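You operate a simulated robot arm through the tools that you are given. There is no shell and no other tool. Be economical: measure what you need, move in short steps, check, and stop when the job is done.

The job below is to be done with a simulated two-armed robot. You get a single attempt, and the scene is never put back.

TASK
Lock the blue key float in the dry box.
Fine: hold the box while working its latch.

Only the result counts: the job must be done as asked and must still hold three seconds after the hand-in. Knocking over, shifting, dropping, spilling or breaking anything else fails it.

THE ROBOT
Two 7-joint arms with two-finger parallel grippers on one trunk, on a base that drives. Base frame: it is fixed to the floor where the robot stands at the start and does not move with it; the origin is under the middle of the robot, x ahead of it, y to its left, z up; the surface under the hand at the start is at about z = 0.8. Readings come in m, rad, newtons and seconds.
The left shoulder is at the start at [0.06, 0.143, 0.965], the right one opposite. With the tool pointing down near the work surface each hand reaches from about 0.32 to 0.74 m from the robot's upright axis, wherever it stands, measured 20 degrees to its own side. Places, roughly: box [0.6, -0.2, 0.8]; dry box (20x10x6 cm) [0.6, -0.2, 0.8]; dry box latch [0.5, -0.1, 0.8]; dry box lid [0.6, -0.2, 0.9]. Payload 1.57 kg a hand.
The tool frame of a hand sits at the grasp point between the pads (the TCP): z along the fingers, y along the line on which they close. The tips reach 0.03 m beyond it. Largest opening 0.11 m; finger width 0.024, thickness 0.012; the body of the gripper, 0.048 by 0.112 m, starts 0.078 m behind the TCP.
Orientation is that of the tool frame in the base frame, as a unit quaternion [w, x, y, z]. With the fingers straight down and closing along the base's y, the tool's x points along the base's -x, its y along +y and its z along -z.

THE INTERFACE
- The arms move only by the tool apply_moves. It takes "left_rows", "right_rows" or both (then of equal length, played together; a hand with none holds still); each is a list of rows, each an object (a shift or turn left out is 0, a gripper value left out holds the last) with "linear": the shift along the tool's x, y, z in m, a list of three; "turn": the turn, a rotation vector about the tool's x, y, z in rad, a list of three; "grip": the opening in per cent of the stroke, from 0 (shut) to 100 (fully open). In form: [{"linear": [tx, ty, tz], "turn": [wx, wy, wz], "grip": grip}, ...]. A call has 1 to 8 rows; each row shifts and turns the commanded pose from where the row before left it, along the tool's axes as they then stand. Each row takes 0.2 s and may step no farther than 0.05 m and 0.15 rad from the row before; otherwise, or with a gripper value out of range, the whole call is refused. Where a pose cannot be reached the arm comes as near as it can. A force on the tool above 40 N (or 10 N above the force at the start of the call, whichever is more), or a blocked arm, ends the call early, and 0.2 s more pass. The fingers move at their own pace (about 0.045 m/s each) and stop on an object; they squeeze with about 29 N. The grip force told is the motor's: it shows also when the fingers shut on nothing. Time passes only in rows, and 0.2 s behind the last, so rows that do not move let the fingers close. The reply holds the time, the measured pose of the TCP, the force on the tool along the base axes, the opening and the grip force, in the units named above and with some noise, with the torque about the TCP (base axes, N m) and any sound that the robot's microphone picked up, and new pictures: "views" is both (left out), scene, wrist or none (wrist: the cameras of the hands that moved).
- Cameras (640 x 400 px; columns grow to the right, rows downward): "scene" is now at [0.047, -0.0188, 1.5787]; the picture's right is [-0.25, -0.97, 0.00], its down [-0.70, 0.18, -0.69] and it looks along [0.67, -0.17, -0.72] (base axes); focal length 287 px, centre (320, 200). "left" rides on the left gripper at [0.07, -0.016, -0.141] in its tool frame; the picture's right is [0.23, 0.97, 0.00], its down [-0.85, 0.20, -0.48] and it looks along [-0.47, 0.11, 0.88] (tool axes); focal length 222 px, centre (320, 200). "right" rides on the right gripper at [0.07, 0.016, -0.141] in its tool frame; the picture's right is [-0.23, 0.97, 0.00], its down [-0.85, -0.20, -0.48] and it looks along [-0.47, -0.11, 0.88] (tool axes); focal length 222 px, centre (320, 200).
- lift_body(by): slides the trunk up (or, below 0, down) by that many m; the arms and the scene camera ride with it, the base frame stays. It gives what a move gives, with no picture.
- drive_base(legs): drives the robot by 1 to 6 legs, each [ahead, left, turn to the left] in m, m and rad, along the robot's own axes; the way and the turn of a leg run together, so that a leg with both is an arc; at most 1.5 m and 3.142 rad a leg. The arms and the cameras ride along, it lands a little off, and it stops where it bumps. It gives what a move gives, and a new picture of the scene camera.
- head_to(pan, tilt): turns the head with the scene camera to pan (to the left, within 1.501 rad either way) and tilt (down, from -0.506 to 1.204), counted from straight ahead of the robot. It gives what a move gives, and a new picture of the scene camera.
- probe_pixels(camera, pixels): there is no depth. For up to 12 entries [column, row, z] of the newest picture of that camera ("zoom" is the newest enlarged one), the place [x, y] in the base frame at which the ray of that pixel passes the height z, good to about 0.002 m. The clock stands still meanwhile.
- close_up(camera, box): a new picture of the part [left, top, right, bottom] of that camera's present view, enlarged. The clock stands still meanwhile.
- close_job(): hands the job in; it is judged then, once.

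Work in short steps. Measure before you move; look again where a grasp or a placing could have gone wrong, and mend it. You have 80 turns and 260 pictures in all, those below and enlarged ones among them. Open the grippers and draw the arms clear of the work before you hand the job in, unless the task says otherwise; then end with one line.

The tools are called after ">>>" as name(argument=value, ...) on one line, values as JSON. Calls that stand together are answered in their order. apply_moves: Moves the arms, as the interface text tells. Its arguments: {"type":"object","properties":{"left_rows":{"type":"array"},"right_rows":{"type":"array"},"views":{"type":"string","enum":["both","scene","wrist","none"]}},"required":[]} The other tools are called the same way: lift_body (by) slides the trunk up or down; drive_base (legs) drives the base; head_to (pan, tilt) turns the head that bears the scene camera; probe_pixels (camera, pixels) gives the place at which the rays of pixels pass given heights; close_up (camera, box) takes an enlarged picture of a part of a camera's view; close_job () hands the job in.

At the start:

```text
t: 0.0
left_position: [0.549, 0.1349, 1.1164]
left_ee_rot: [0.0, 0.0, 1.0, 0.0]
left_wrist_force: [0.3, -0.3, -0.4]
left_ft_torque: [0.01, -0.02, 0.0]
left_gripper_width: 0.1102
left_grip_force: 0.1
right_position: [0.5304, -0.2967, 1.1269]
right_ee_rot: [0.0, 0.0, 1.0, 0.0]
right_wrist_force: [0.2, 0.2, 0.7]
right_ft_torque: [-0.01, 0.0, 0.03]
right_gripper_width: 0.1099
right_grip_force: 0.0
trunk travel left (down, up): [-0.564, 0.026]
robot x, y, heading: [0.001, -0.0004, 0.003]
head pan, tilt: [-0.251, 0.806]
```

scene: 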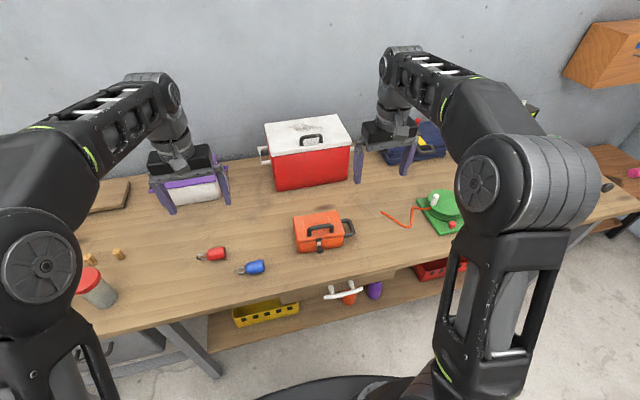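
right: 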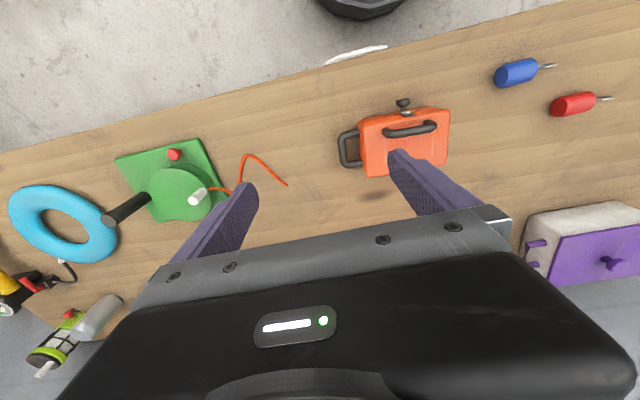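
left: 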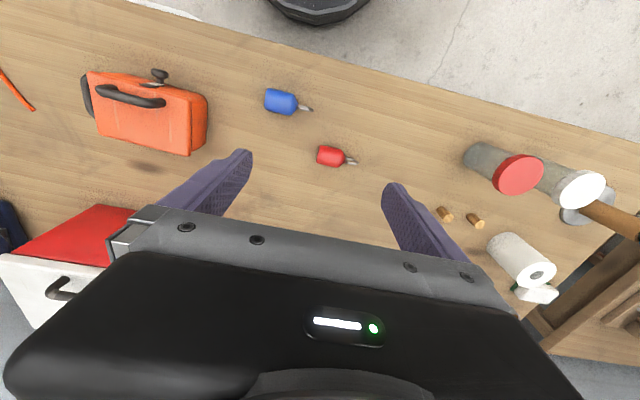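

The orange box at scene (318,231) looks like the dry box, with the blue float at (252,267). I'll enlarge both and probe positions.

>>> close_up(camera="scene", box=[220, 190, 380, 290])

>>> close_up(camera="right", box=[320, 40, 640, 240])

>>> close_up(camera="left", box=[60, 40, 380, 240])

>>> probe_pixels(camera="scene", pixels=[[252, 267, 0.81], [241, 271, 0.81], [263, 264, 0.81], [293, 216, 0.86], [339, 210, 0.86], [343, 234, 0.86], [297, 243, 0.86], [298, 252, 0.8], [343, 246, 0.8], [319, 244, 0.84], [350, 228, 0.83]])

```text
4.00 times, centred on (300, 240) of scene
```

zoom: 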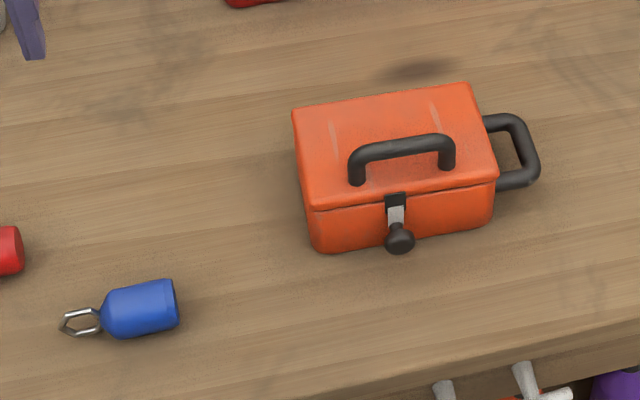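

```text
2.00 times, centred on (480, 140) of right
```

zoom: 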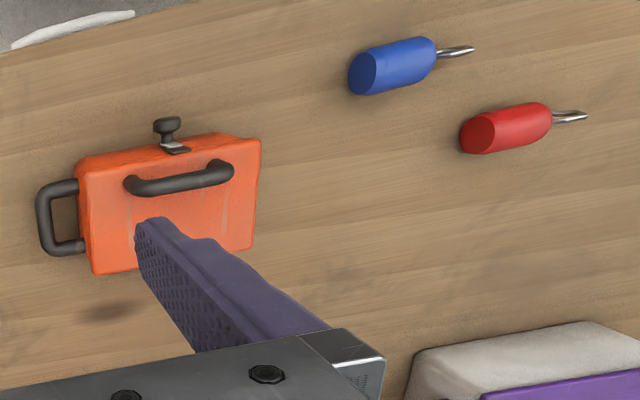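

```text
2.00 times, centred on (220, 140) of left
```

zoom: 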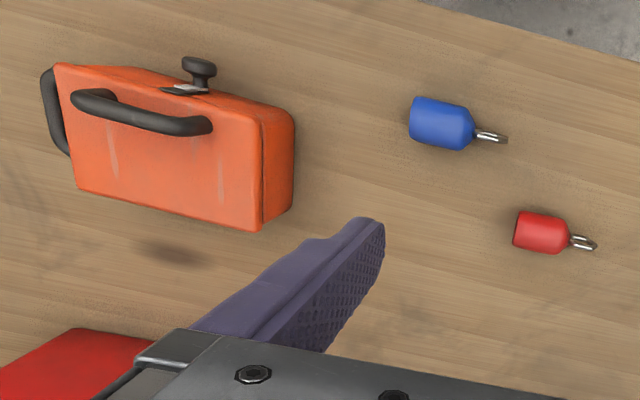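

```text
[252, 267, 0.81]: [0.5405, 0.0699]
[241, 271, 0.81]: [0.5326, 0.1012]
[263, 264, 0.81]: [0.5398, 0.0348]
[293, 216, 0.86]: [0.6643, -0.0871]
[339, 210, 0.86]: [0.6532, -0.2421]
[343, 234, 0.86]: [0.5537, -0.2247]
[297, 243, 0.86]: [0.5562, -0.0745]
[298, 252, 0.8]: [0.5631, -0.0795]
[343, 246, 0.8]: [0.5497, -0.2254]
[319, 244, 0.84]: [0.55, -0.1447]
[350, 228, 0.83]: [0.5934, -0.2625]
```

The latch is on the box's front, with a knob sticking out towards the robot, and there is a D-handle on its right end. I'll move the left hand's camera in for a closer look before planning.

>>> apply_moves(left_rows=[{"linear": [0.03, -0.025, 0.03]}, {"linear": [0.03, -0.025, 0.03]}, {"linear": [0.03, -0.025, 0.03]}, {"linear": [0.03, -0.025, 0.02]}, {"linear": [0.02, -0.02, 0.02]}], views="wrist")

```text
t: 1.2
left_position: [0.4076, 0.0134, 0.9852]
left_ee_rot: [0.002, -0.001, 1.0, -0.001]
left_wrist_force: [-0.4, -0.4, 0.2]
left_ft_torque: [0.01, 0.0, 0.01]
left_gripper_width: 0.1098
left_grip_force: 0.1
right_position: [0.5306, -0.2979, 1.1266]
right_ee_rot: [0.0, 0.0, 1.0, 0.0]
right_wrist_force: [-0.5, -0.9, 0.2]
right_ft_torque: [0.01, 0.01, 0.0]
right_gripper_width: 0.11
right_grip_force: 0.1
trunk travel left (down, up): [-0.564, 0.026]
robot x, y, heading: [-0.0015, 0.0001, -0.004]
head pan, tilt: [-0.251, 0.806]
```

left: 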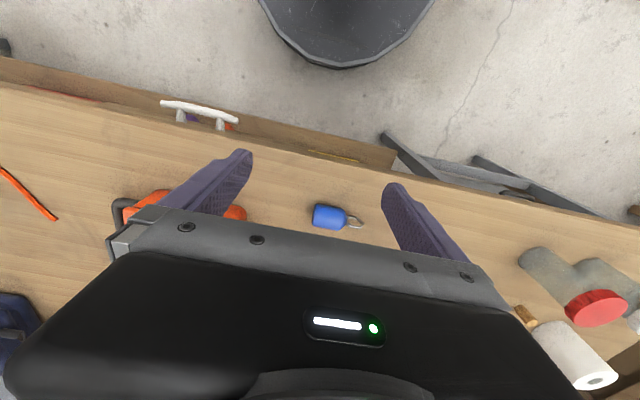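

That view hides the box under the gripper. I'll enlarge the latch strongly from the scene camera instead.

>>> close_up(camera="scene", box=[286, 200, 366, 250])

>>> close_up(camera="scene", box=[304, 225, 336, 255])

```text
8.00 times, centred on (326, 225) of scene
```

zoom: 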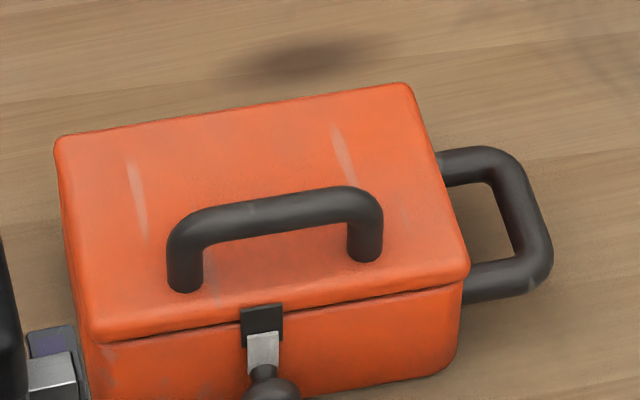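

```text
13.33 times, centred on (320, 240) of scene
```

zoom: 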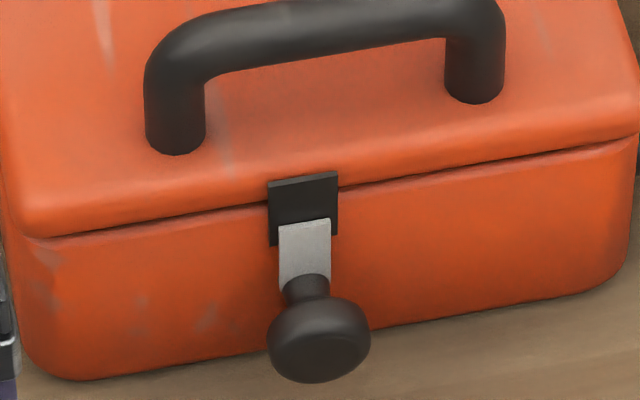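

By triangulating from the start pictures, the latch knob is near (0.535,-0.142,0.83) and the D-handle's outer bar near (0.597,-0.266,0.83). I'll refine the box corners and prepare the right hand above the D-handle, tilted outward and narrowly open.

>>> probe_pixels(camera="scene", pixels=[[297.9, 242.5, 0.86], [344.5, 234, 0.86], [337, 210.6, 0.86], [293.3, 217.5, 0.86], [348.5, 220.2, 0.83], [354.5, 232.5, 0.83], [347.25, 228.1, 0.83], [351.25, 226.9, 0.83], [309.2, 232, 0.88], [332, 230, 0.88]])

>>> apply_moves(right_rows=[{"linear": [-0.015, -0.005, 0.043], "grip": 24}, {"linear": [-0.015, -0.005, 0.043]}, {"linear": [-0.015, -0.005, 0.043]}, {"linear": [-0.015, -0.005, 0.043]}, {"turn": [0, 0, 0.105]}, {"turn": [-0.135, 0, 0]}, {"turn": [-0.135, 0, 0]}, {"turn": [-0.13, 0, 0]}], views="both")

```text
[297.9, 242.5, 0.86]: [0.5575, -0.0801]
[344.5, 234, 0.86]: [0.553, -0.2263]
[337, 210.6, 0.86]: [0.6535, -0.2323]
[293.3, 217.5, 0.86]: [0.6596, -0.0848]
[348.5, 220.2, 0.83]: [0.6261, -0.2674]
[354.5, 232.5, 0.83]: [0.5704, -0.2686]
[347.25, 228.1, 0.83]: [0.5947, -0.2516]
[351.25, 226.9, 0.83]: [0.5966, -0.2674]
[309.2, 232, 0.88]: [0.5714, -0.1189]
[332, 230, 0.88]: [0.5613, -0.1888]
```

```text
t: 3.0
left_position: [0.4073, 0.012, 0.9856]
left_ee_rot: [0.0, -0.001, 1.0, 0.0]
left_wrist_force: [0.0, -0.1, 0.0]
left_ft_torque: [0.02, -0.01, -0.03]
left_gripper_width: 0.11
left_grip_force: 0.1
right_position: [0.5907, -0.3166, 0.9533]
right_ee_rot: [0.011, 0.051, 0.978, 0.2]
right_wrist_force: [0.4, 0.0, -0.5]
right_ft_torque: [0.02, 0.01, -0.01]
right_gripper_width: 0.0264
right_grip_force: 0.0
trunk travel left (down, up): [-0.564, 0.026]
robot x, y, heading: [-0.0007, 0.0003, -0.001]
head pan, tilt: [-0.251, 0.806]
```

scene: 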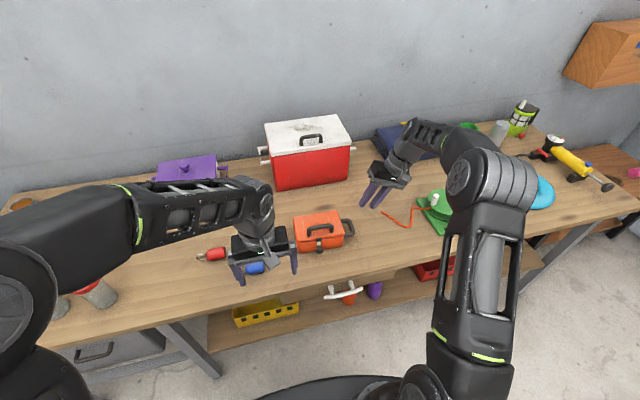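
right: 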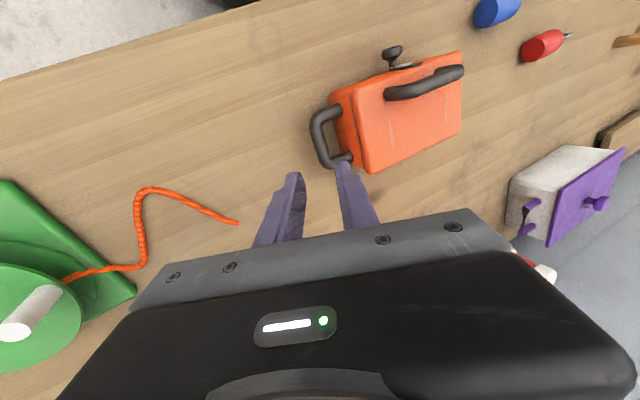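

The D-handle bar appears at right-cam (318,135), and I compute the fingers' target at (320,144). I'll enlarge to check alignment.

>>> close_up(camera="right", box=[260, 80, 420, 180])

```text
4.00 times, centred on (340, 130) of right
```

zoom: 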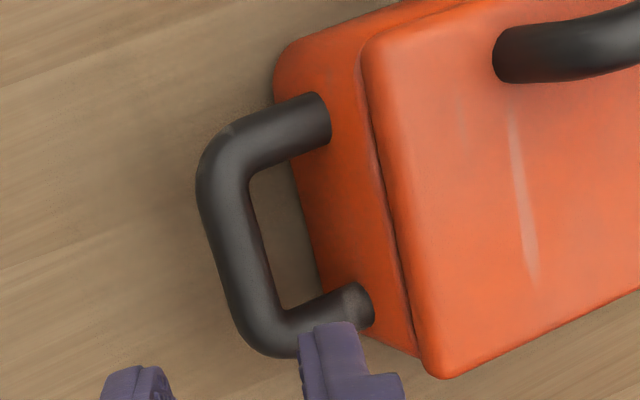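

The bar centre at (320,139) lines up sideways and sits about 6 mm nearer the robot than the target. I'll correct that and advance 10 cm.

>>> apply_moves(right_rows=[{"linear": [0.006, 0, 0.02], "grip": 28}, {"linear": [0, 0, 0.03]}, {"linear": [0, 0, 0.025]}, {"linear": [0, 0, 0.02]}], views="wrist")

>>> close_up(camera="right", box=[240, 100, 400, 200])

```text
t: 4.0
left_position: [0.4073, 0.0132, 0.9862]
left_ee_rot: [0.0, 0.0, 1.0, 0.0]
left_wrist_force: [-0.1, -0.9, -0.1]
left_ft_torque: [0.02, 0.01, 0.01]
left_gripper_width: 0.1099
left_grip_force: 0.1
right_position: [0.5869, -0.2797, 0.8664]
right_ee_rot: [0.01, 0.052, 0.979, 0.199]
right_wrist_force: [0.1, -0.1, 0.1]
right_ft_torque: [0.01, -0.02, 0.01]
right_gripper_width: 0.0308
right_grip_force: 0.0
trunk travel left (down, up): [-0.564, 0.026]
robot x, y, heading: [0.0009, -0.0003, 0.002]
head pan, tilt: [-0.251, 0.806]
```

right: 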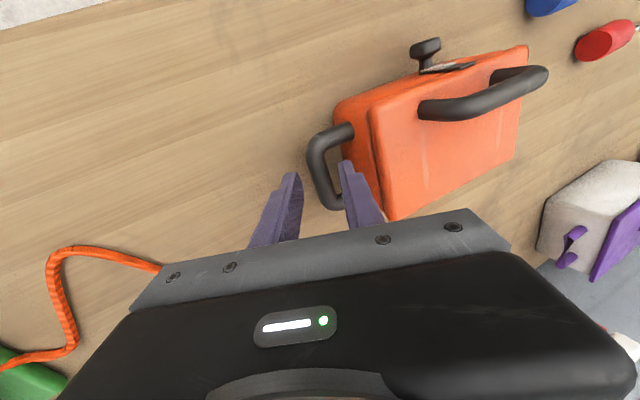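

```text
4.00 times, centred on (320, 150) of right
```

zoom: 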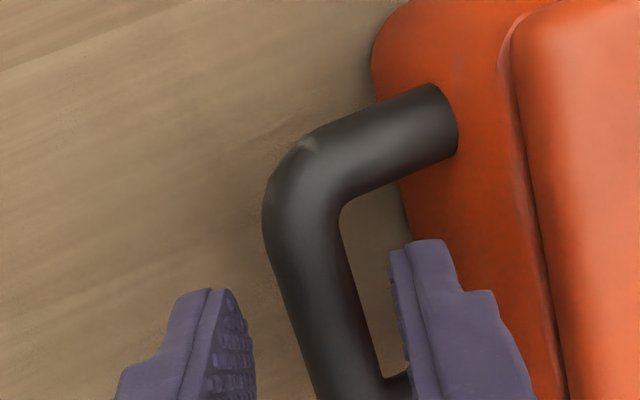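

The inner finger is heading between the bar and the box wall, within the hole. I'll advance the last 2.5 cm and close.

>>> apply_moves(right_rows=[{"linear": [0, 0, 0.013]}, {"linear": [0, 0, 0.012]}, {"grip": 0}, {"grip": 0}, {"grip": 0}], views="both")

>>> close_up(camera="right", box=[240, 100, 400, 200])

```text
t: 5.2
left_position: [0.4085, 0.0124, 0.987]
left_ee_rot: [0.0, 0.0, 1.0, 0.0]
left_wrist_force: [0.5, -0.3, -0.1]
left_ft_torque: [-0.01, 0.01, 0.0]
left_gripper_width: 0.1102
left_grip_force: 0.1
right_position: [0.5891, -0.2693, 0.8433]
right_ee_rot: [0.011, 0.051, 0.979, 0.199]
right_wrist_force: [-1.0, 1.5, 2.6]
right_ft_torque: [0.03, -0.28, 0.14]
right_gripper_width: 0.0152
right_grip_force: 28.7
trunk travel left (down, up): [-0.564, 0.026]
robot x, y, heading: [0.0052, 0.0024, -0.002]
head pan, tilt: [-0.251, 0.806]
```

scene: 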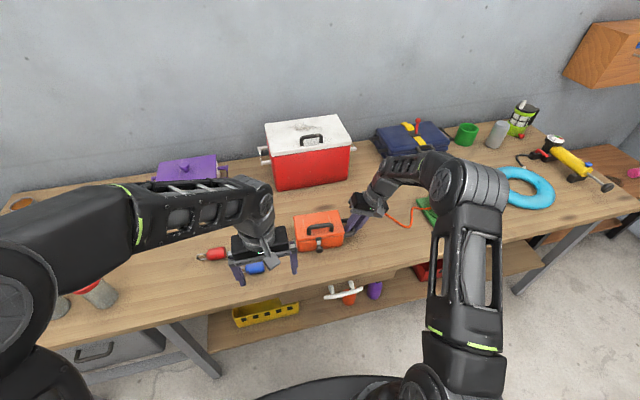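
right: 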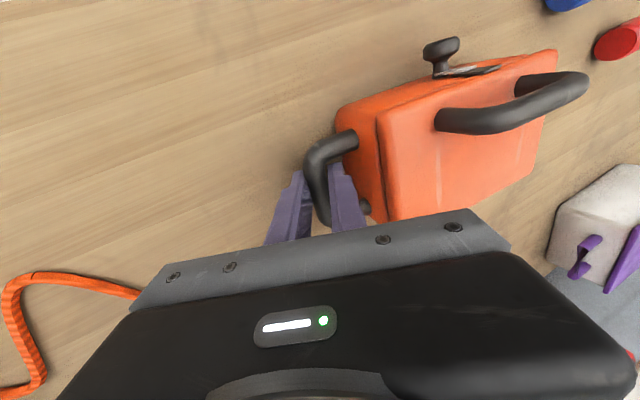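

```text
4.00 times, centred on (320, 150) of right
```

zoom: 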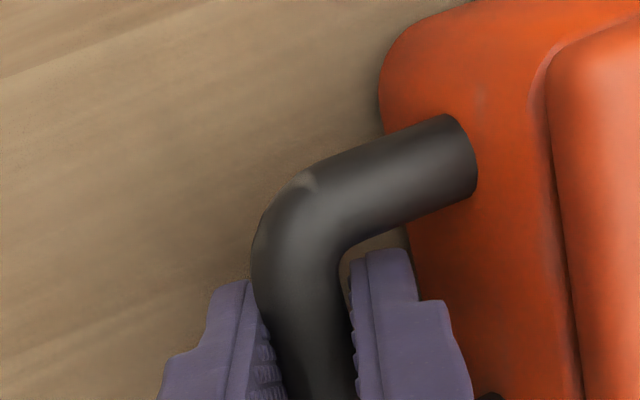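

The D-handle is held (width 0.015, 28.7 N). Now I'll look at the latch from the right and scene cameras.

>>> close_up(camera="right", box=[410, 25, 522, 95])

>>> close_up(camera="scene", box=[284, 210, 364, 260])

```text
5.71 times, centred on (466, 60) of right
```

zoom: 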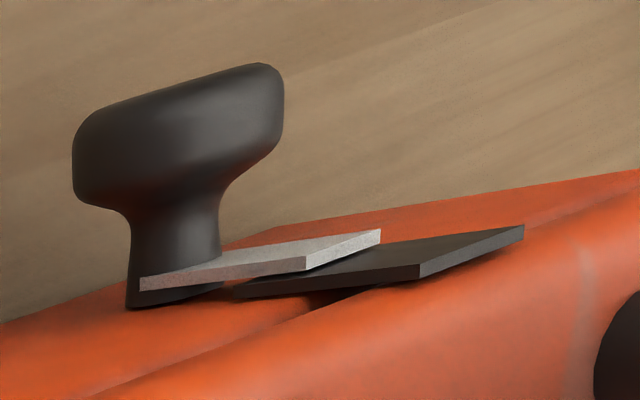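

```text
8.00 times, centred on (324, 235) of scene
```

zoom: 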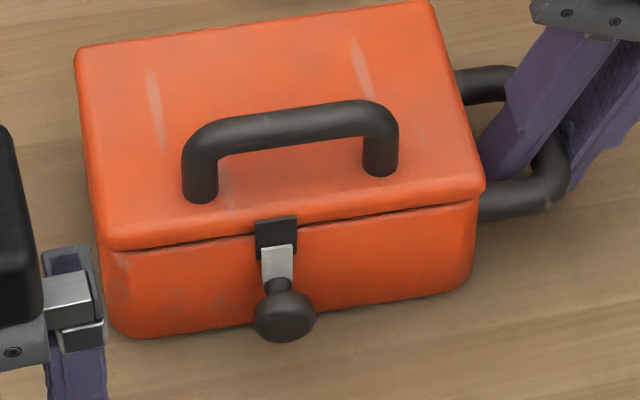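

The latch looks like a turn-button: the knob is pivoted on the body and its grey bar overlaps a black tab on the lid. I'll check where the table's front edge lies, to see whether the hand can come in horizontally.

>>> close_up(camera="scene", box=[260, 220, 420, 320])

>>> probe_pixels(camera="scene", pixels=[[320, 281.7, 0.8], [330, 279, 0.8], [319, 249.5, 0.83], [340, 277.3, 0.8]])

```text
4.00 times, centred on (340, 270) of scene
```

zoom: 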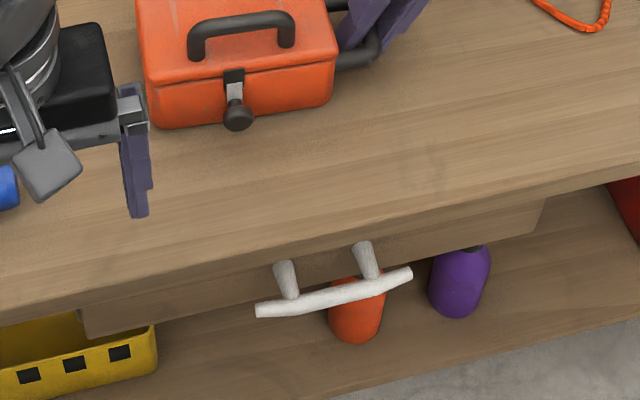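

```text
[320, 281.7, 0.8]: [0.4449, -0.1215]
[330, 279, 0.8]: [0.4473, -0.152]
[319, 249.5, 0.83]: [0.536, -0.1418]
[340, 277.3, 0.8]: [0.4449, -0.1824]
```

The table edge is near x=0.443, so a hand pitched about 20° below horizontal can grip and twist the knob. I'll turn the left hand forward in free space.

>>> apply_moves(left_rows=[{"linear": [-0.045, 0, -0.01], "grip": 50}, {"linear": [-0.045, 0, -0.01]}, {"turn": [0, -0.15, 0]}, {"turn": [0, -0.15, 0]}, {"turn": [0, -0.15, 0]}, {"turn": [0, -0.15, 0]}, {"turn": [0, -0.15, 0]}, {"turn": [0, -0.15, 0]}], views="scene")

>>> apply_moves(left_rows=[{"turn": [0, -0.15, 0]}, {"turn": [0, -0.15, 0]}], views="both")

```text
t: 7.0
left_position: [0.4973, 0.0131, 1.0064]
left_ee_rot: [0.435, 0.0, 0.901, 0.0]
left_wrist_force: [0.5, -0.3, 0.5]
left_ft_torque: [-0.01, 0.01, 0.02]
left_gripper_width: 0.0548
left_grip_force: 0.0
right_position: [0.5889, -0.2708, 0.8436]
right_ee_rot: [0.011, 0.052, 0.979, 0.198]
right_wrist_force: [-0.9, -1.4, 5.4]
right_ft_torque: [-0.06, -0.35, 0.03]
right_gripper_width: 0.0154
right_grip_force: 28.6
trunk travel left (down, up): [-0.564, 0.026]
robot x, y, heading: [-0.0002, 0.003, 0.0]
head pan, tilt: [-0.251, 0.806]
```

scene: 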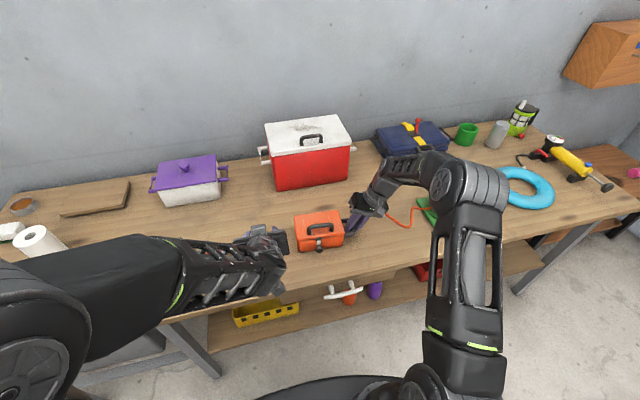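

```text
t: 7.6
left_position: [0.4973, 0.0134, 1.0069]
left_ee_rot: [0.566, 0.001, 0.824, -0.002]
left_wrist_force: [-0.6, 0.7, -0.2]
left_ft_torque: [0.01, 0.04, -0.01]
left_gripper_width: 0.0551
left_grip_force: 0.0
right_position: [0.589, -0.2693, 0.8441]
right_ee_rot: [0.011, 0.052, 0.979, 0.198]
right_wrist_force: [-0.9, -1.3, 3.5]
right_ft_torque: [-0.1, -0.37, 0.0]
right_gripper_width: 0.0152
right_grip_force: 28.9
trunk travel left (down, up): [-0.564, 0.026]
robot x, y, heading: [-0.002, -0.0011, -0.003]
head pan, tilt: [-0.251, 0.806]
```

scene: 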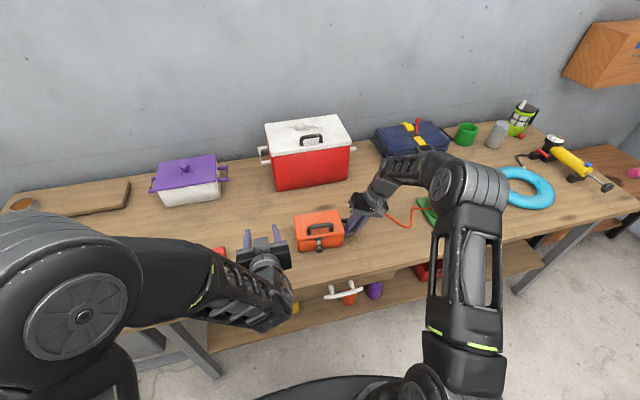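
left: 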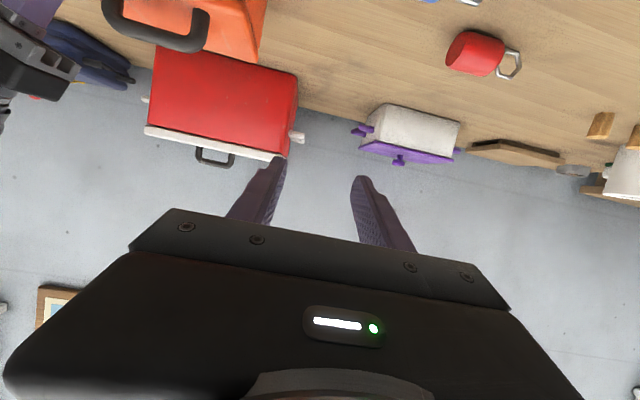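

The left hand now points forward, 21° down. I'll bring it to about 8 cm short of the knob.

>>> apply_moves(left_rows=[{"linear": [0.025, -0.025, 0.003]}, {"linear": [0.025, -0.025, 0.003]}, {"linear": [0.025, -0.025, 0.003]}, {"linear": [0.025, -0.025, 0.003]}, {"linear": [0.025, -0.025, 0.003]}, {"linear": [0.025, -0.026, 0.003]}, {"turn": [0.047, 0, 0.018]}], views="both")

>>> close_up(camera="scene", box=[260, 210, 388, 290])

```text
t: 9.2
left_position: [0.4585, -0.1375, 0.8612]
left_ee_rot: [0.565, 0.02, 0.825, -0.015]
left_wrist_force: [0.0, 0.0, 0.4]
left_ft_torque: [0.02, -0.02, 0.01]
left_gripper_width: 0.055
left_grip_force: 0.0
right_position: [0.5882, -0.2698, 0.8443]
right_ee_rot: [0.01, 0.052, 0.979, 0.198]
right_wrist_force: [-2.3, 1.3, 3.3]
right_ft_torque: [-0.01, -0.28, 0.13]
right_gripper_width: 0.0152
right_grip_force: 29.6
trunk travel left (down, up): [-0.564, 0.026]
robot x, y, heading: [0.0012, -0.0019, 0.006]
head pan, tilt: [-0.251, 0.806]
```

scene: 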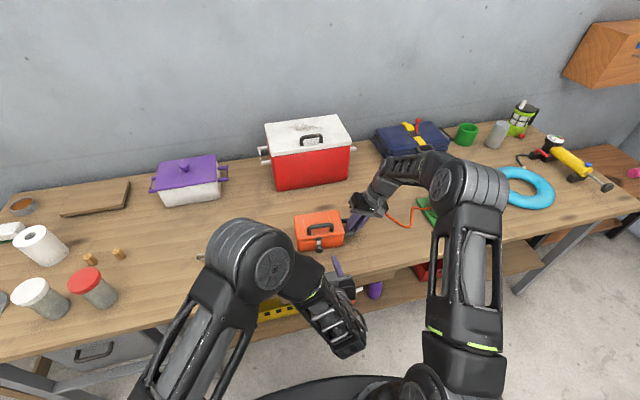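
left: 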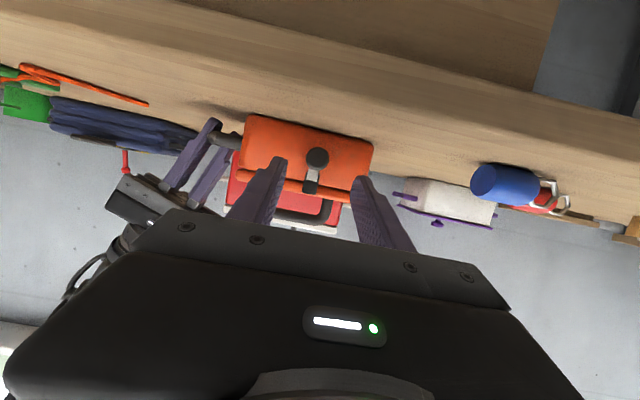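

```text
5.00 times, centred on (324, 250) of scene
```

zoom: 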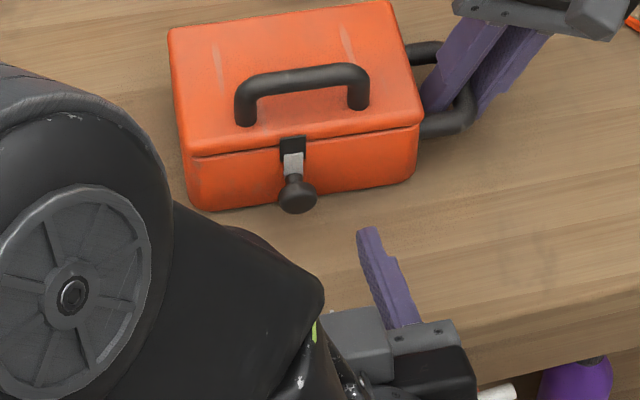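

The knob at left-cam (317,158) sits right at the computed target (319,158). I'll advance 6 cm and look.

>>> apply_moves(left_rows=[{"linear": [0, 0, 0.025]}, {"linear": [0, 0, 0.02]}, {"linear": [0, 0, 0.015]}], views="wrist")

>>> close_up(camera="left", box=[240, 110, 400, 210])

>>> close_up(camera="scene", box=[280, 210, 376, 270])

```text
t: 10.0
left_position: [0.5159, -0.1401, 0.8386]
left_ee_rot: [0.564, 0.021, 0.825, -0.015]
left_wrist_force: [-0.5, -0.2, -0.1]
left_ft_torque: [-0.01, -0.01, 0.01]
left_gripper_width: 0.055
left_grip_force: 0.0
right_position: [0.5891, -0.2705, 0.8426]
right_ee_rot: [0.011, 0.05, 0.979, 0.199]
right_wrist_force: [-2.2, 1.5, 1.5]
right_ft_torque: [-0.06, -0.19, 0.12]
right_gripper_width: 0.0153
right_grip_force: 28.6
trunk travel left (down, up): [-0.564, 0.026]
robot x, y, heading: [-0.0008, 0.0004, 0.0]
head pan, tilt: [-0.251, 0.806]
```

left: 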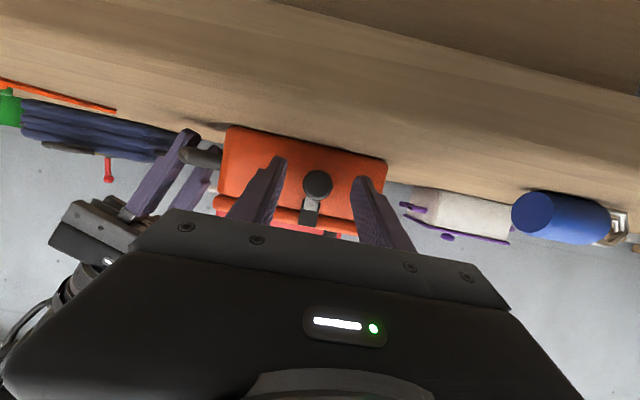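

```text
4.00 times, centred on (320, 160) of left
```

zoom: 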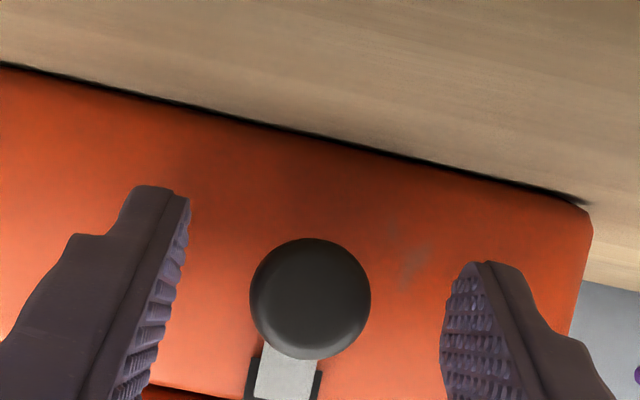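

```text
6.67 times, centred on (328, 240) of scene
```

zoom: 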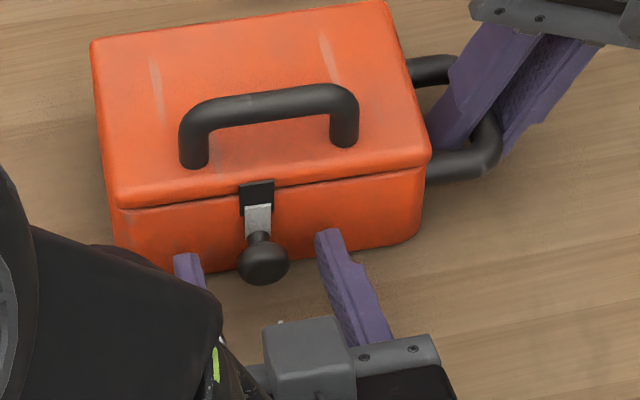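

Knob centred between the fingers at (317.5,184.5). I'll close on it.

>>> apply_moves(left_rows=[{"linear": [0, 0, 0.003], "grip": 0}, {"grip": 0}, {"grip": 0}], views="none")

>>> close_up(camera="left", box=[240, 110, 400, 210])

```text
t: 10.8
left_position: [0.5176, -0.1408, 0.8383]
left_ee_rot: [0.565, 0.021, 0.825, -0.014]
left_wrist_force: [1.9, -5.1, -0.3]
left_ft_torque: [-0.02, 0.08, -0.11]
left_gripper_width: 0.0225
left_grip_force: 22.0
right_position: [0.5893, -0.2698, 0.8437]
right_ee_rot: [0.01, 0.051, 0.978, 0.2]
right_wrist_force: [-2.8, 4.2, 3.0]
right_ft_torque: [0.01, -0.31, -0.04]
right_gripper_width: 0.0152
right_grip_force: 29.4
trunk travel left (down, up): [-0.564, 0.026]
robot x, y, heading: [0.0014, -0.0006, 0.001]
head pan, tilt: [-0.251, 0.806]
```

```text
4.00 times, centred on (320, 160) of left
```

zoom: 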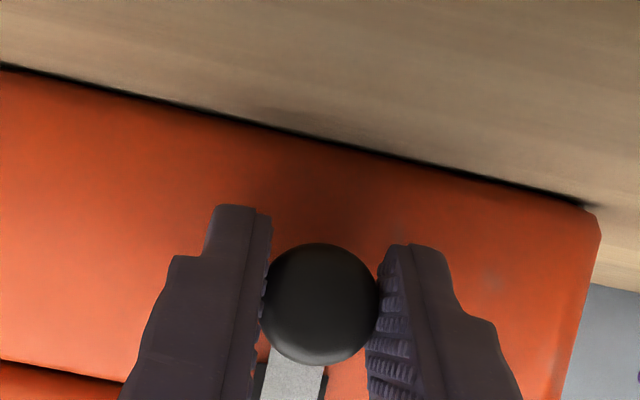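

Knob gripped (0.0225 m, 22 N). I'll try a small clockwise twist about the tool axis and watch the torque.

>>> apply_moves(left_rows=[{"turn": [0, 0, 0.08]}, {"turn": [0, 0, 0.08]}, {"turn": [0, 0, 0.08]}], views="none")

>>> close_up(camera="left", box=[240, 110, 400, 210])

>>> close_up(camera="scene", box=[280, 210, 376, 270])

```text
t: 11.6
left_position: [0.519, -0.1409, 0.837]
left_ee_rot: [0.562, 0.12, 0.817, 0.053]
left_wrist_force: [0.2, -3.6, 0.9]
left_ft_torque: [-0.16, -0.04, 0.01]
left_gripper_width: 0.0224
left_grip_force: 29.0
right_position: [0.5889, -0.2705, 0.8439]
right_ee_rot: [0.011, 0.051, 0.979, 0.198]
right_wrist_force: [-1.7, 4.9, 2.0]
right_ft_torque: [0.05, -0.2, -0.12]
right_gripper_width: 0.0152
right_grip_force: 29.1
trunk travel left (down, up): [-0.564, 0.026]
robot x, y, heading: [-0.0008, -0.0004, 0.004]
head pan, tilt: [-0.251, 0.806]
```

```text
4.00 times, centred on (320, 160) of left
```

zoom: 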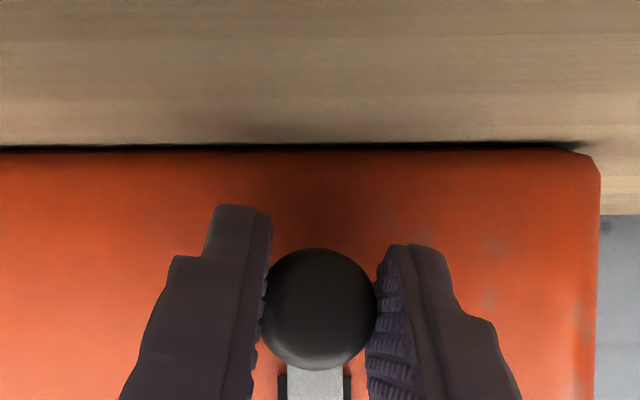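

```text
6.67 times, centred on (328, 240) of scene
```

zoom: 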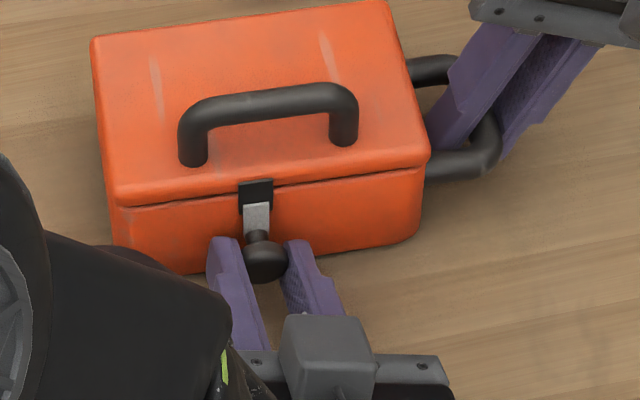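

The bar didn't turn; the pads just slipped (0.16 N m). I'll try the other direction and see whether it turns.

>>> apply_moves(left_rows=[{"turn": [0, 0, -0.12]}, {"turn": [0, 0, -0.12]}, {"turn": [0, 0, -0.1]}, {"turn": [0, 0, -0.1]}, {"turn": [0, 0, -0.05]}], views="none")

>>> close_up(camera="left", box=[240, 110, 400, 210])

>>> close_up(camera="scene", box=[280, 210, 376, 270])

```text
t: 12.8
left_position: [0.5167, -0.1403, 0.8372]
left_ee_rot: [0.558, -0.084, 0.821, -0.085]
left_wrist_force: [0.6, -10.6, 0.0]
left_ft_torque: [0.07, 0.09, -0.26]
left_gripper_width: 0.0227
left_grip_force: 28.7
right_position: [0.5895, -0.2695, 0.8436]
right_ee_rot: [0.01, 0.051, 0.979, 0.199]
right_wrist_force: [-1.1, 12.1, 3.4]
right_ft_torque: [0.09, -0.25, -0.43]
right_gripper_width: 0.0152
right_grip_force: 28.8
trunk travel left (down, up): [-0.564, 0.026]
robot x, y, heading: [0.0026, 0.0012, 0.001]
head pan, tilt: [-0.251, 0.806]
```

```text
4.00 times, centred on (320, 160) of left
```

zoom: 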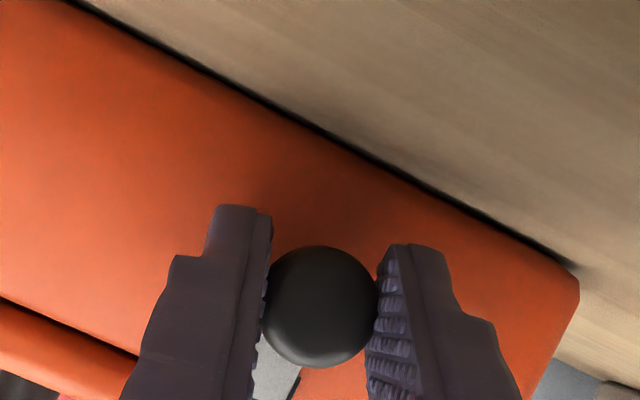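

```text
6.67 times, centred on (328, 240) of scene
```

zoom: 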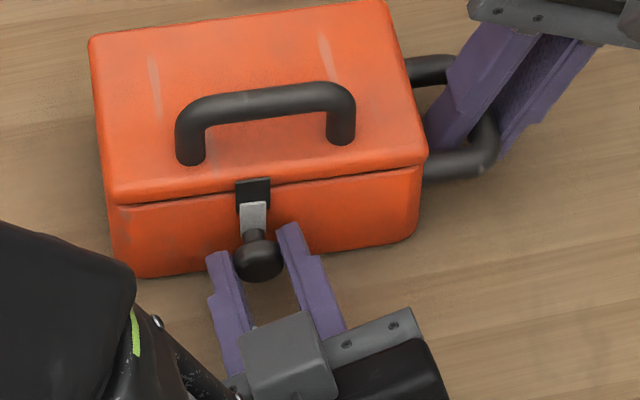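

It doesn't turn that way either. I'll restore the roll, then test pulling the knob outward gently.

>>> apply_moves(left_rows=[{"turn": [0, 0, 0.125]}, {"turn": [0, 0, 0.125]}], views="none")

>>> apply_moves(left_rows=[{"linear": [0.001, 0, -0.0028]}, {"linear": [0.001, 0, -0.0028]}, {}], views="none")

>>> close_up(camera="scene", box=[280, 210, 376, 270])

```text
t: 13.4
left_position: [0.5187, -0.14, 0.8389]
left_ee_rot: [0.565, 0.02, 0.825, -0.013]
left_wrist_force: [-0.8, -10.3, 7.1]
left_ft_torque: [-0.24, -0.43, -0.08]
left_gripper_width: 0.0226
left_grip_force: 29.2
right_position: [0.5893, -0.2694, 0.8446]
right_ee_rot: [0.01, 0.052, 0.979, 0.199]
right_wrist_force: [1.5, 12.8, -0.7]
right_ft_torque: [0.1, -0.51, -0.54]
right_gripper_width: 0.0152
right_grip_force: 29.3
trunk travel left (down, up): [-0.564, 0.026]
robot x, y, heading: [0.0015, -0.0002, 0.0]
head pan, tilt: [-0.251, 0.806]
```

```text
t: 14.2
left_position: [0.5128, -0.141, 0.8384]
left_ee_rot: [0.566, 0.021, 0.824, -0.016]
left_wrist_force: [17.7, -20.8, 0.0]
left_ft_torque: [-0.1, -0.25, -0.19]
left_gripper_width: 0.0224
left_grip_force: 29.1
right_position: [0.5864, -0.2693, 0.8413]
right_ee_rot: [0.008, 0.051, 0.979, 0.2]
right_wrist_force: [-16.9, 17.1, 6.8]
right_ft_torque: [0.18, 0.35, 0.95]
right_gripper_width: 0.0155
right_grip_force: 29.1
trunk travel left (down, up): [-0.564, 0.026]
robot x, y, heading: [-0.0024, -0.0013, -0.003]
head pan, tilt: [-0.251, 0.806]
```

```text
6.67 times, centred on (328, 240) of scene
```

zoom: 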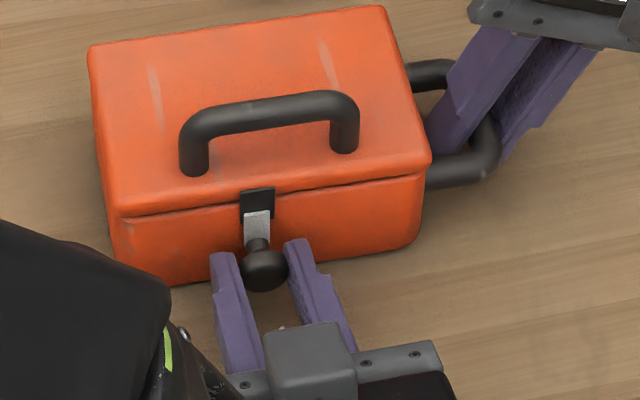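

Pulling straight out only drags the box (17 N), so I'll undo that and test pushing the knob down a few millimetres.

>>> apply_moves(left_rows=[{"linear": [-0.001, 0, 0.0028]}, {"linear": [-0.001, 0, 0.0028]}, {}], views="none")

>>> apply_moves(left_rows=[{"linear": [0.0028, 0, 0.0011]}, {"linear": [0.0028, 0, 0.0011]}, {}], views="none")

>>> close_up(camera="scene", box=[280, 210, 376, 270])

```text
t: 15.0
left_position: [0.5182, -0.1413, 0.8371]
left_ee_rot: [0.565, 0.022, 0.825, -0.016]
left_wrist_force: [-3.5, -15.6, 12.2]
left_ft_torque: [-0.21, -0.01, -0.47]
left_gripper_width: 0.0226
left_grip_force: 28.7
right_position: [0.5888, -0.2703, 0.8445]
right_ee_rot: [0.013, 0.052, 0.979, 0.198]
right_wrist_force: [0.5, 14.9, -4.4]
right_ft_torque: [-0.02, -0.57, -0.36]
right_gripper_width: 0.0149
right_grip_force: 29.2
trunk travel left (down, up): [-0.564, 0.026]
robot x, y, heading: [0.0032, -0.0016, 0.0]
head pan, tilt: [-0.251, 0.806]
```

```text
t: 15.8
left_position: [0.5189, -0.1412, 0.833]
left_ee_rot: [0.566, 0.02, 0.824, -0.015]
left_wrist_force: [-1.1, -10.7, 23.3]
left_ft_torque: [-0.08, -0.46, -0.16]
left_gripper_width: 0.0229
left_grip_force: 29.2
right_position: [0.588, -0.2712, 0.8434]
right_ee_rot: [0.012, 0.052, 0.979, 0.199]
right_wrist_force: [1.3, 8.7, -5.0]
right_ft_torque: [-0.02, -0.54, -0.62]
right_gripper_width: 0.0155
right_grip_force: 28.8
trunk travel left (down, up): [-0.564, 0.026]
robot x, y, heading: [-0.0005, -0.0015, 0.0]
head pan, tilt: [-0.251, 0.806]
```

```text
6.67 times, centred on (328, 240) of scene
```

zoom: 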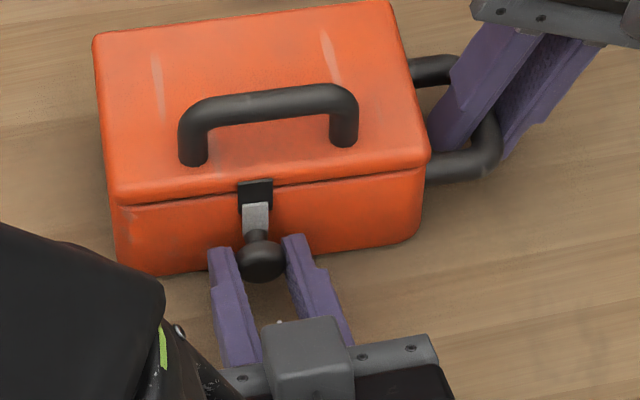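

Down is resisted (23 N). Next test: up.

>>> apply_moves(left_rows=[{"linear": [-0.004, 0, -0.0015]}, {"linear": [-0.004, 0, -0.0015]}, {"linear": [-0.004, 0, -0.0015]}, {}], views="none")

>>> close_up(camera="scene", box=[280, 210, 376, 270])

>>> close_up(camera="left", box=[240, 110, 400, 210])

```text
t: 16.8
left_position: [0.5177, -0.1406, 0.8425]
left_ee_rot: [0.563, 0.021, 0.826, -0.015]
left_wrist_force: [5.6, -13.7, -5.6]
left_ft_torque: [0.22, 0.5, -0.27]
left_gripper_width: 0.0226
left_grip_force: 28.6
right_position: [0.5893, -0.2684, 0.8442]
right_ee_rot: [0.01, 0.051, 0.979, 0.199]
right_wrist_force: [-5.6, 14.5, 4.3]
right_ft_torque: [0.24, -0.01, -0.03]
right_gripper_width: 0.0154
right_grip_force: 29.1
trunk travel left (down, up): [-0.564, 0.026]
robot x, y, heading: [-0.0017, -0.0009, -0.0]
head pan, tilt: [-0.251, 0.806]
```

```text
6.67 times, centred on (328, 240) of scene
```

zoom: 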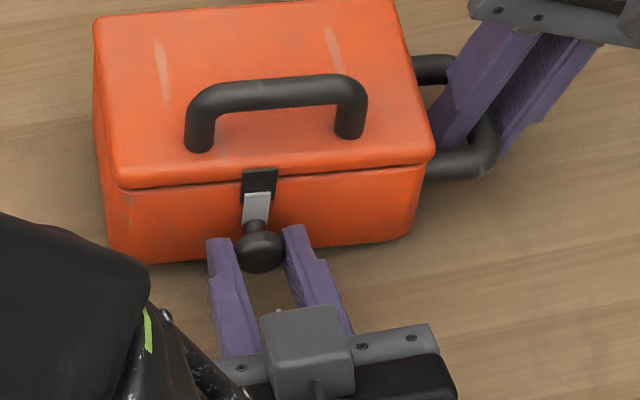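

```text
4.00 times, centred on (320, 160) of left
```

zoom: 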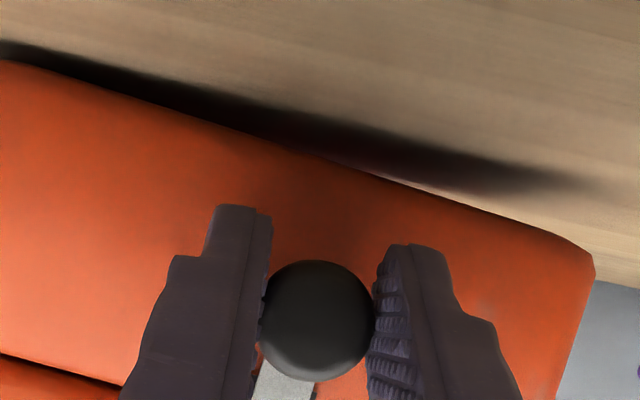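

That just lifts the box, so translation isn't the way. The knob looks like a shaft through the bar, i.e. a turn-button that my pads slipped on. I'll set the box back down, open, move in deeper and slightly up so the fingers can also fork the bar, and re-grip.

>>> apply_moves(left_rows=[{"linear": [0.0032, 0, 0.0012]}, {"linear": [0.0032, 0, 0.0012]}, {}, {"grip": 50}, {"grip": 50}], views="none")

>>> close_up(camera="left", box=[240, 130, 400, 230])

>>> close_up(camera="scene", box=[280, 210, 376, 270])

```text
t: 18.0
left_position: [0.5184, -0.1387, 0.838]
left_ee_rot: [0.566, 0.02, 0.824, -0.013]
left_wrist_force: [-0.1, 0.0, 0.9]
left_ft_torque: [-0.02, -0.01, -0.01]
left_gripper_width: 0.0549
left_grip_force: 0.1
right_position: [0.5893, -0.2718, 0.8433]
right_ee_rot: [0.01, 0.052, 0.979, 0.197]
right_wrist_force: [1.3, -2.5, 5.3]
right_ft_torque: [-0.09, 0.3, 0.09]
right_gripper_width: 0.0153
right_grip_force: 28.6
trunk travel left (down, up): [-0.564, 0.026]
robot x, y, heading: [0.002, -0.0011, -0.0]
head pan, tilt: [-0.251, 0.806]
```

```text
4.00 times, centred on (320, 180) of left
```

zoom: 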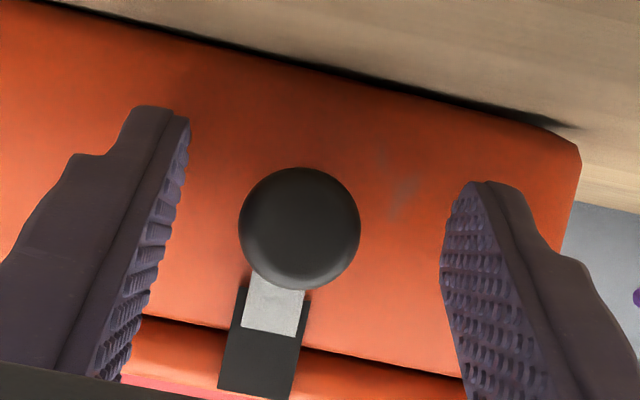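

```text
6.67 times, centred on (328, 240) of scene
```

zoom: 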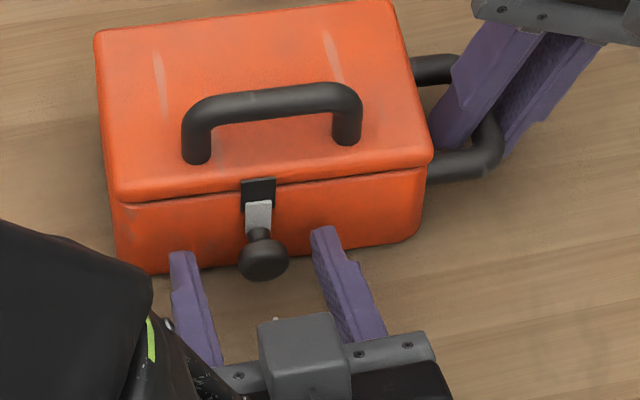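

The knob sits at (315,187), about 2 mm off in tool y. I'll shift, raise 4 mm, advance 6 mm with force watch and re-grip.

>>> apply_moves(left_rows=[{"linear": [-0.004, -0.0022, 0.003]}, {"linear": [0, 0, 0.004]}, {"grip": 0}, {"grip": 0}, {"grip": 0}], views="none")

>>> close_up(camera="left", box=[240, 130, 400, 230])

>>> close_up(camera="scene", box=[292, 225, 356, 265])

```text
t: 19.2
left_position: [0.5262, -0.1414, 0.838]
left_ee_rot: [0.564, 0.021, 0.825, -0.015]
left_wrist_force: [-9.8, -3.8, 0.8]
left_ft_torque: [0.01, -0.1, -0.27]
left_gripper_width: 0.0226
left_grip_force: 24.4
right_position: [0.5897, -0.2685, 0.8444]
right_ee_rot: [0.011, 0.05, 0.979, 0.199]
right_wrist_force: [10.8, 7.4, 4.5]
right_ft_torque: [0.04, -0.51, -1.05]
right_gripper_width: 0.0163
right_grip_force: 28.4
trunk travel left (down, up): [-0.564, 0.026]
robot x, y, heading: [-0.0018, -0.0017, -0.002]
head pan, tilt: [-0.251, 0.806]
```

```text
4.00 times, centred on (320, 180) of left
```

zoom: 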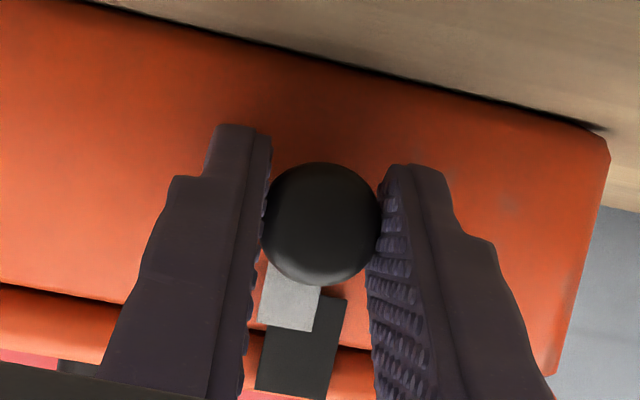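

```text
10.00 times, centred on (324, 245) of scene
```

zoom: 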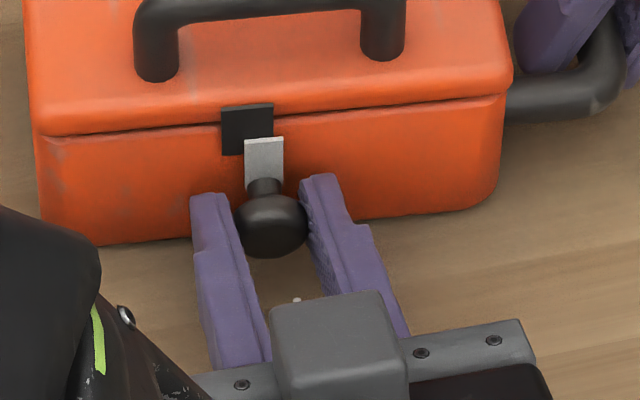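

Now the bar has shifted sideways (-y) relative to the black tab: the latch is a slider. I'll slide it further in -y in small steps.

>>> apply_moves(left_rows=[{"linear": [0, -0.004, 0]}, {"linear": [0, -0.004, 0]}, {"linear": [0, -0.004, 0]}, {}], views="none")

>>> close_up(camera="scene", box=[284, 220, 364, 270])

```text
t: 20.2
left_position: [0.5255, -0.1521, 0.837]
left_ee_rot: [0.565, 0.019, 0.825, -0.012]
left_wrist_force: [-10.0, 21.6, 1.1]
left_ft_torque: [0.12, -0.53, 0.64]
left_gripper_width: 0.0223
left_grip_force: 29.1
right_position: [0.5894, -0.2748, 0.8443]
right_ee_rot: [0.013, 0.053, 0.979, 0.194]
right_wrist_force: [10.2, -25.8, 9.7]
right_ft_torque: [-0.22, 0.1, -0.7]
right_gripper_width: 0.0167
right_grip_force: 28.9
trunk travel left (down, up): [-0.564, 0.026]
robot x, y, heading: [-0.004, 0.0022, 0.003]
head pan, tilt: [-0.251, 0.806]
```

```text
8.00 times, centred on (324, 245) of scene
```

zoom: 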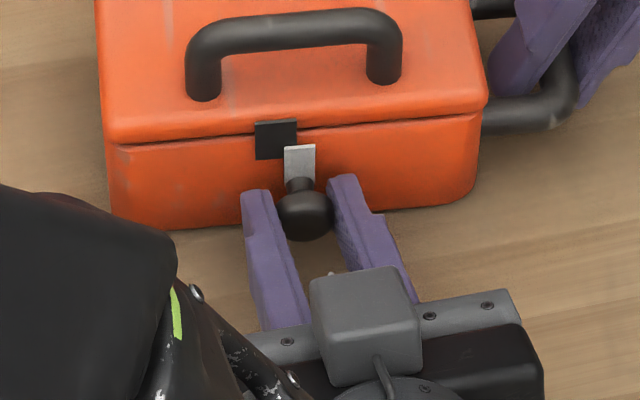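

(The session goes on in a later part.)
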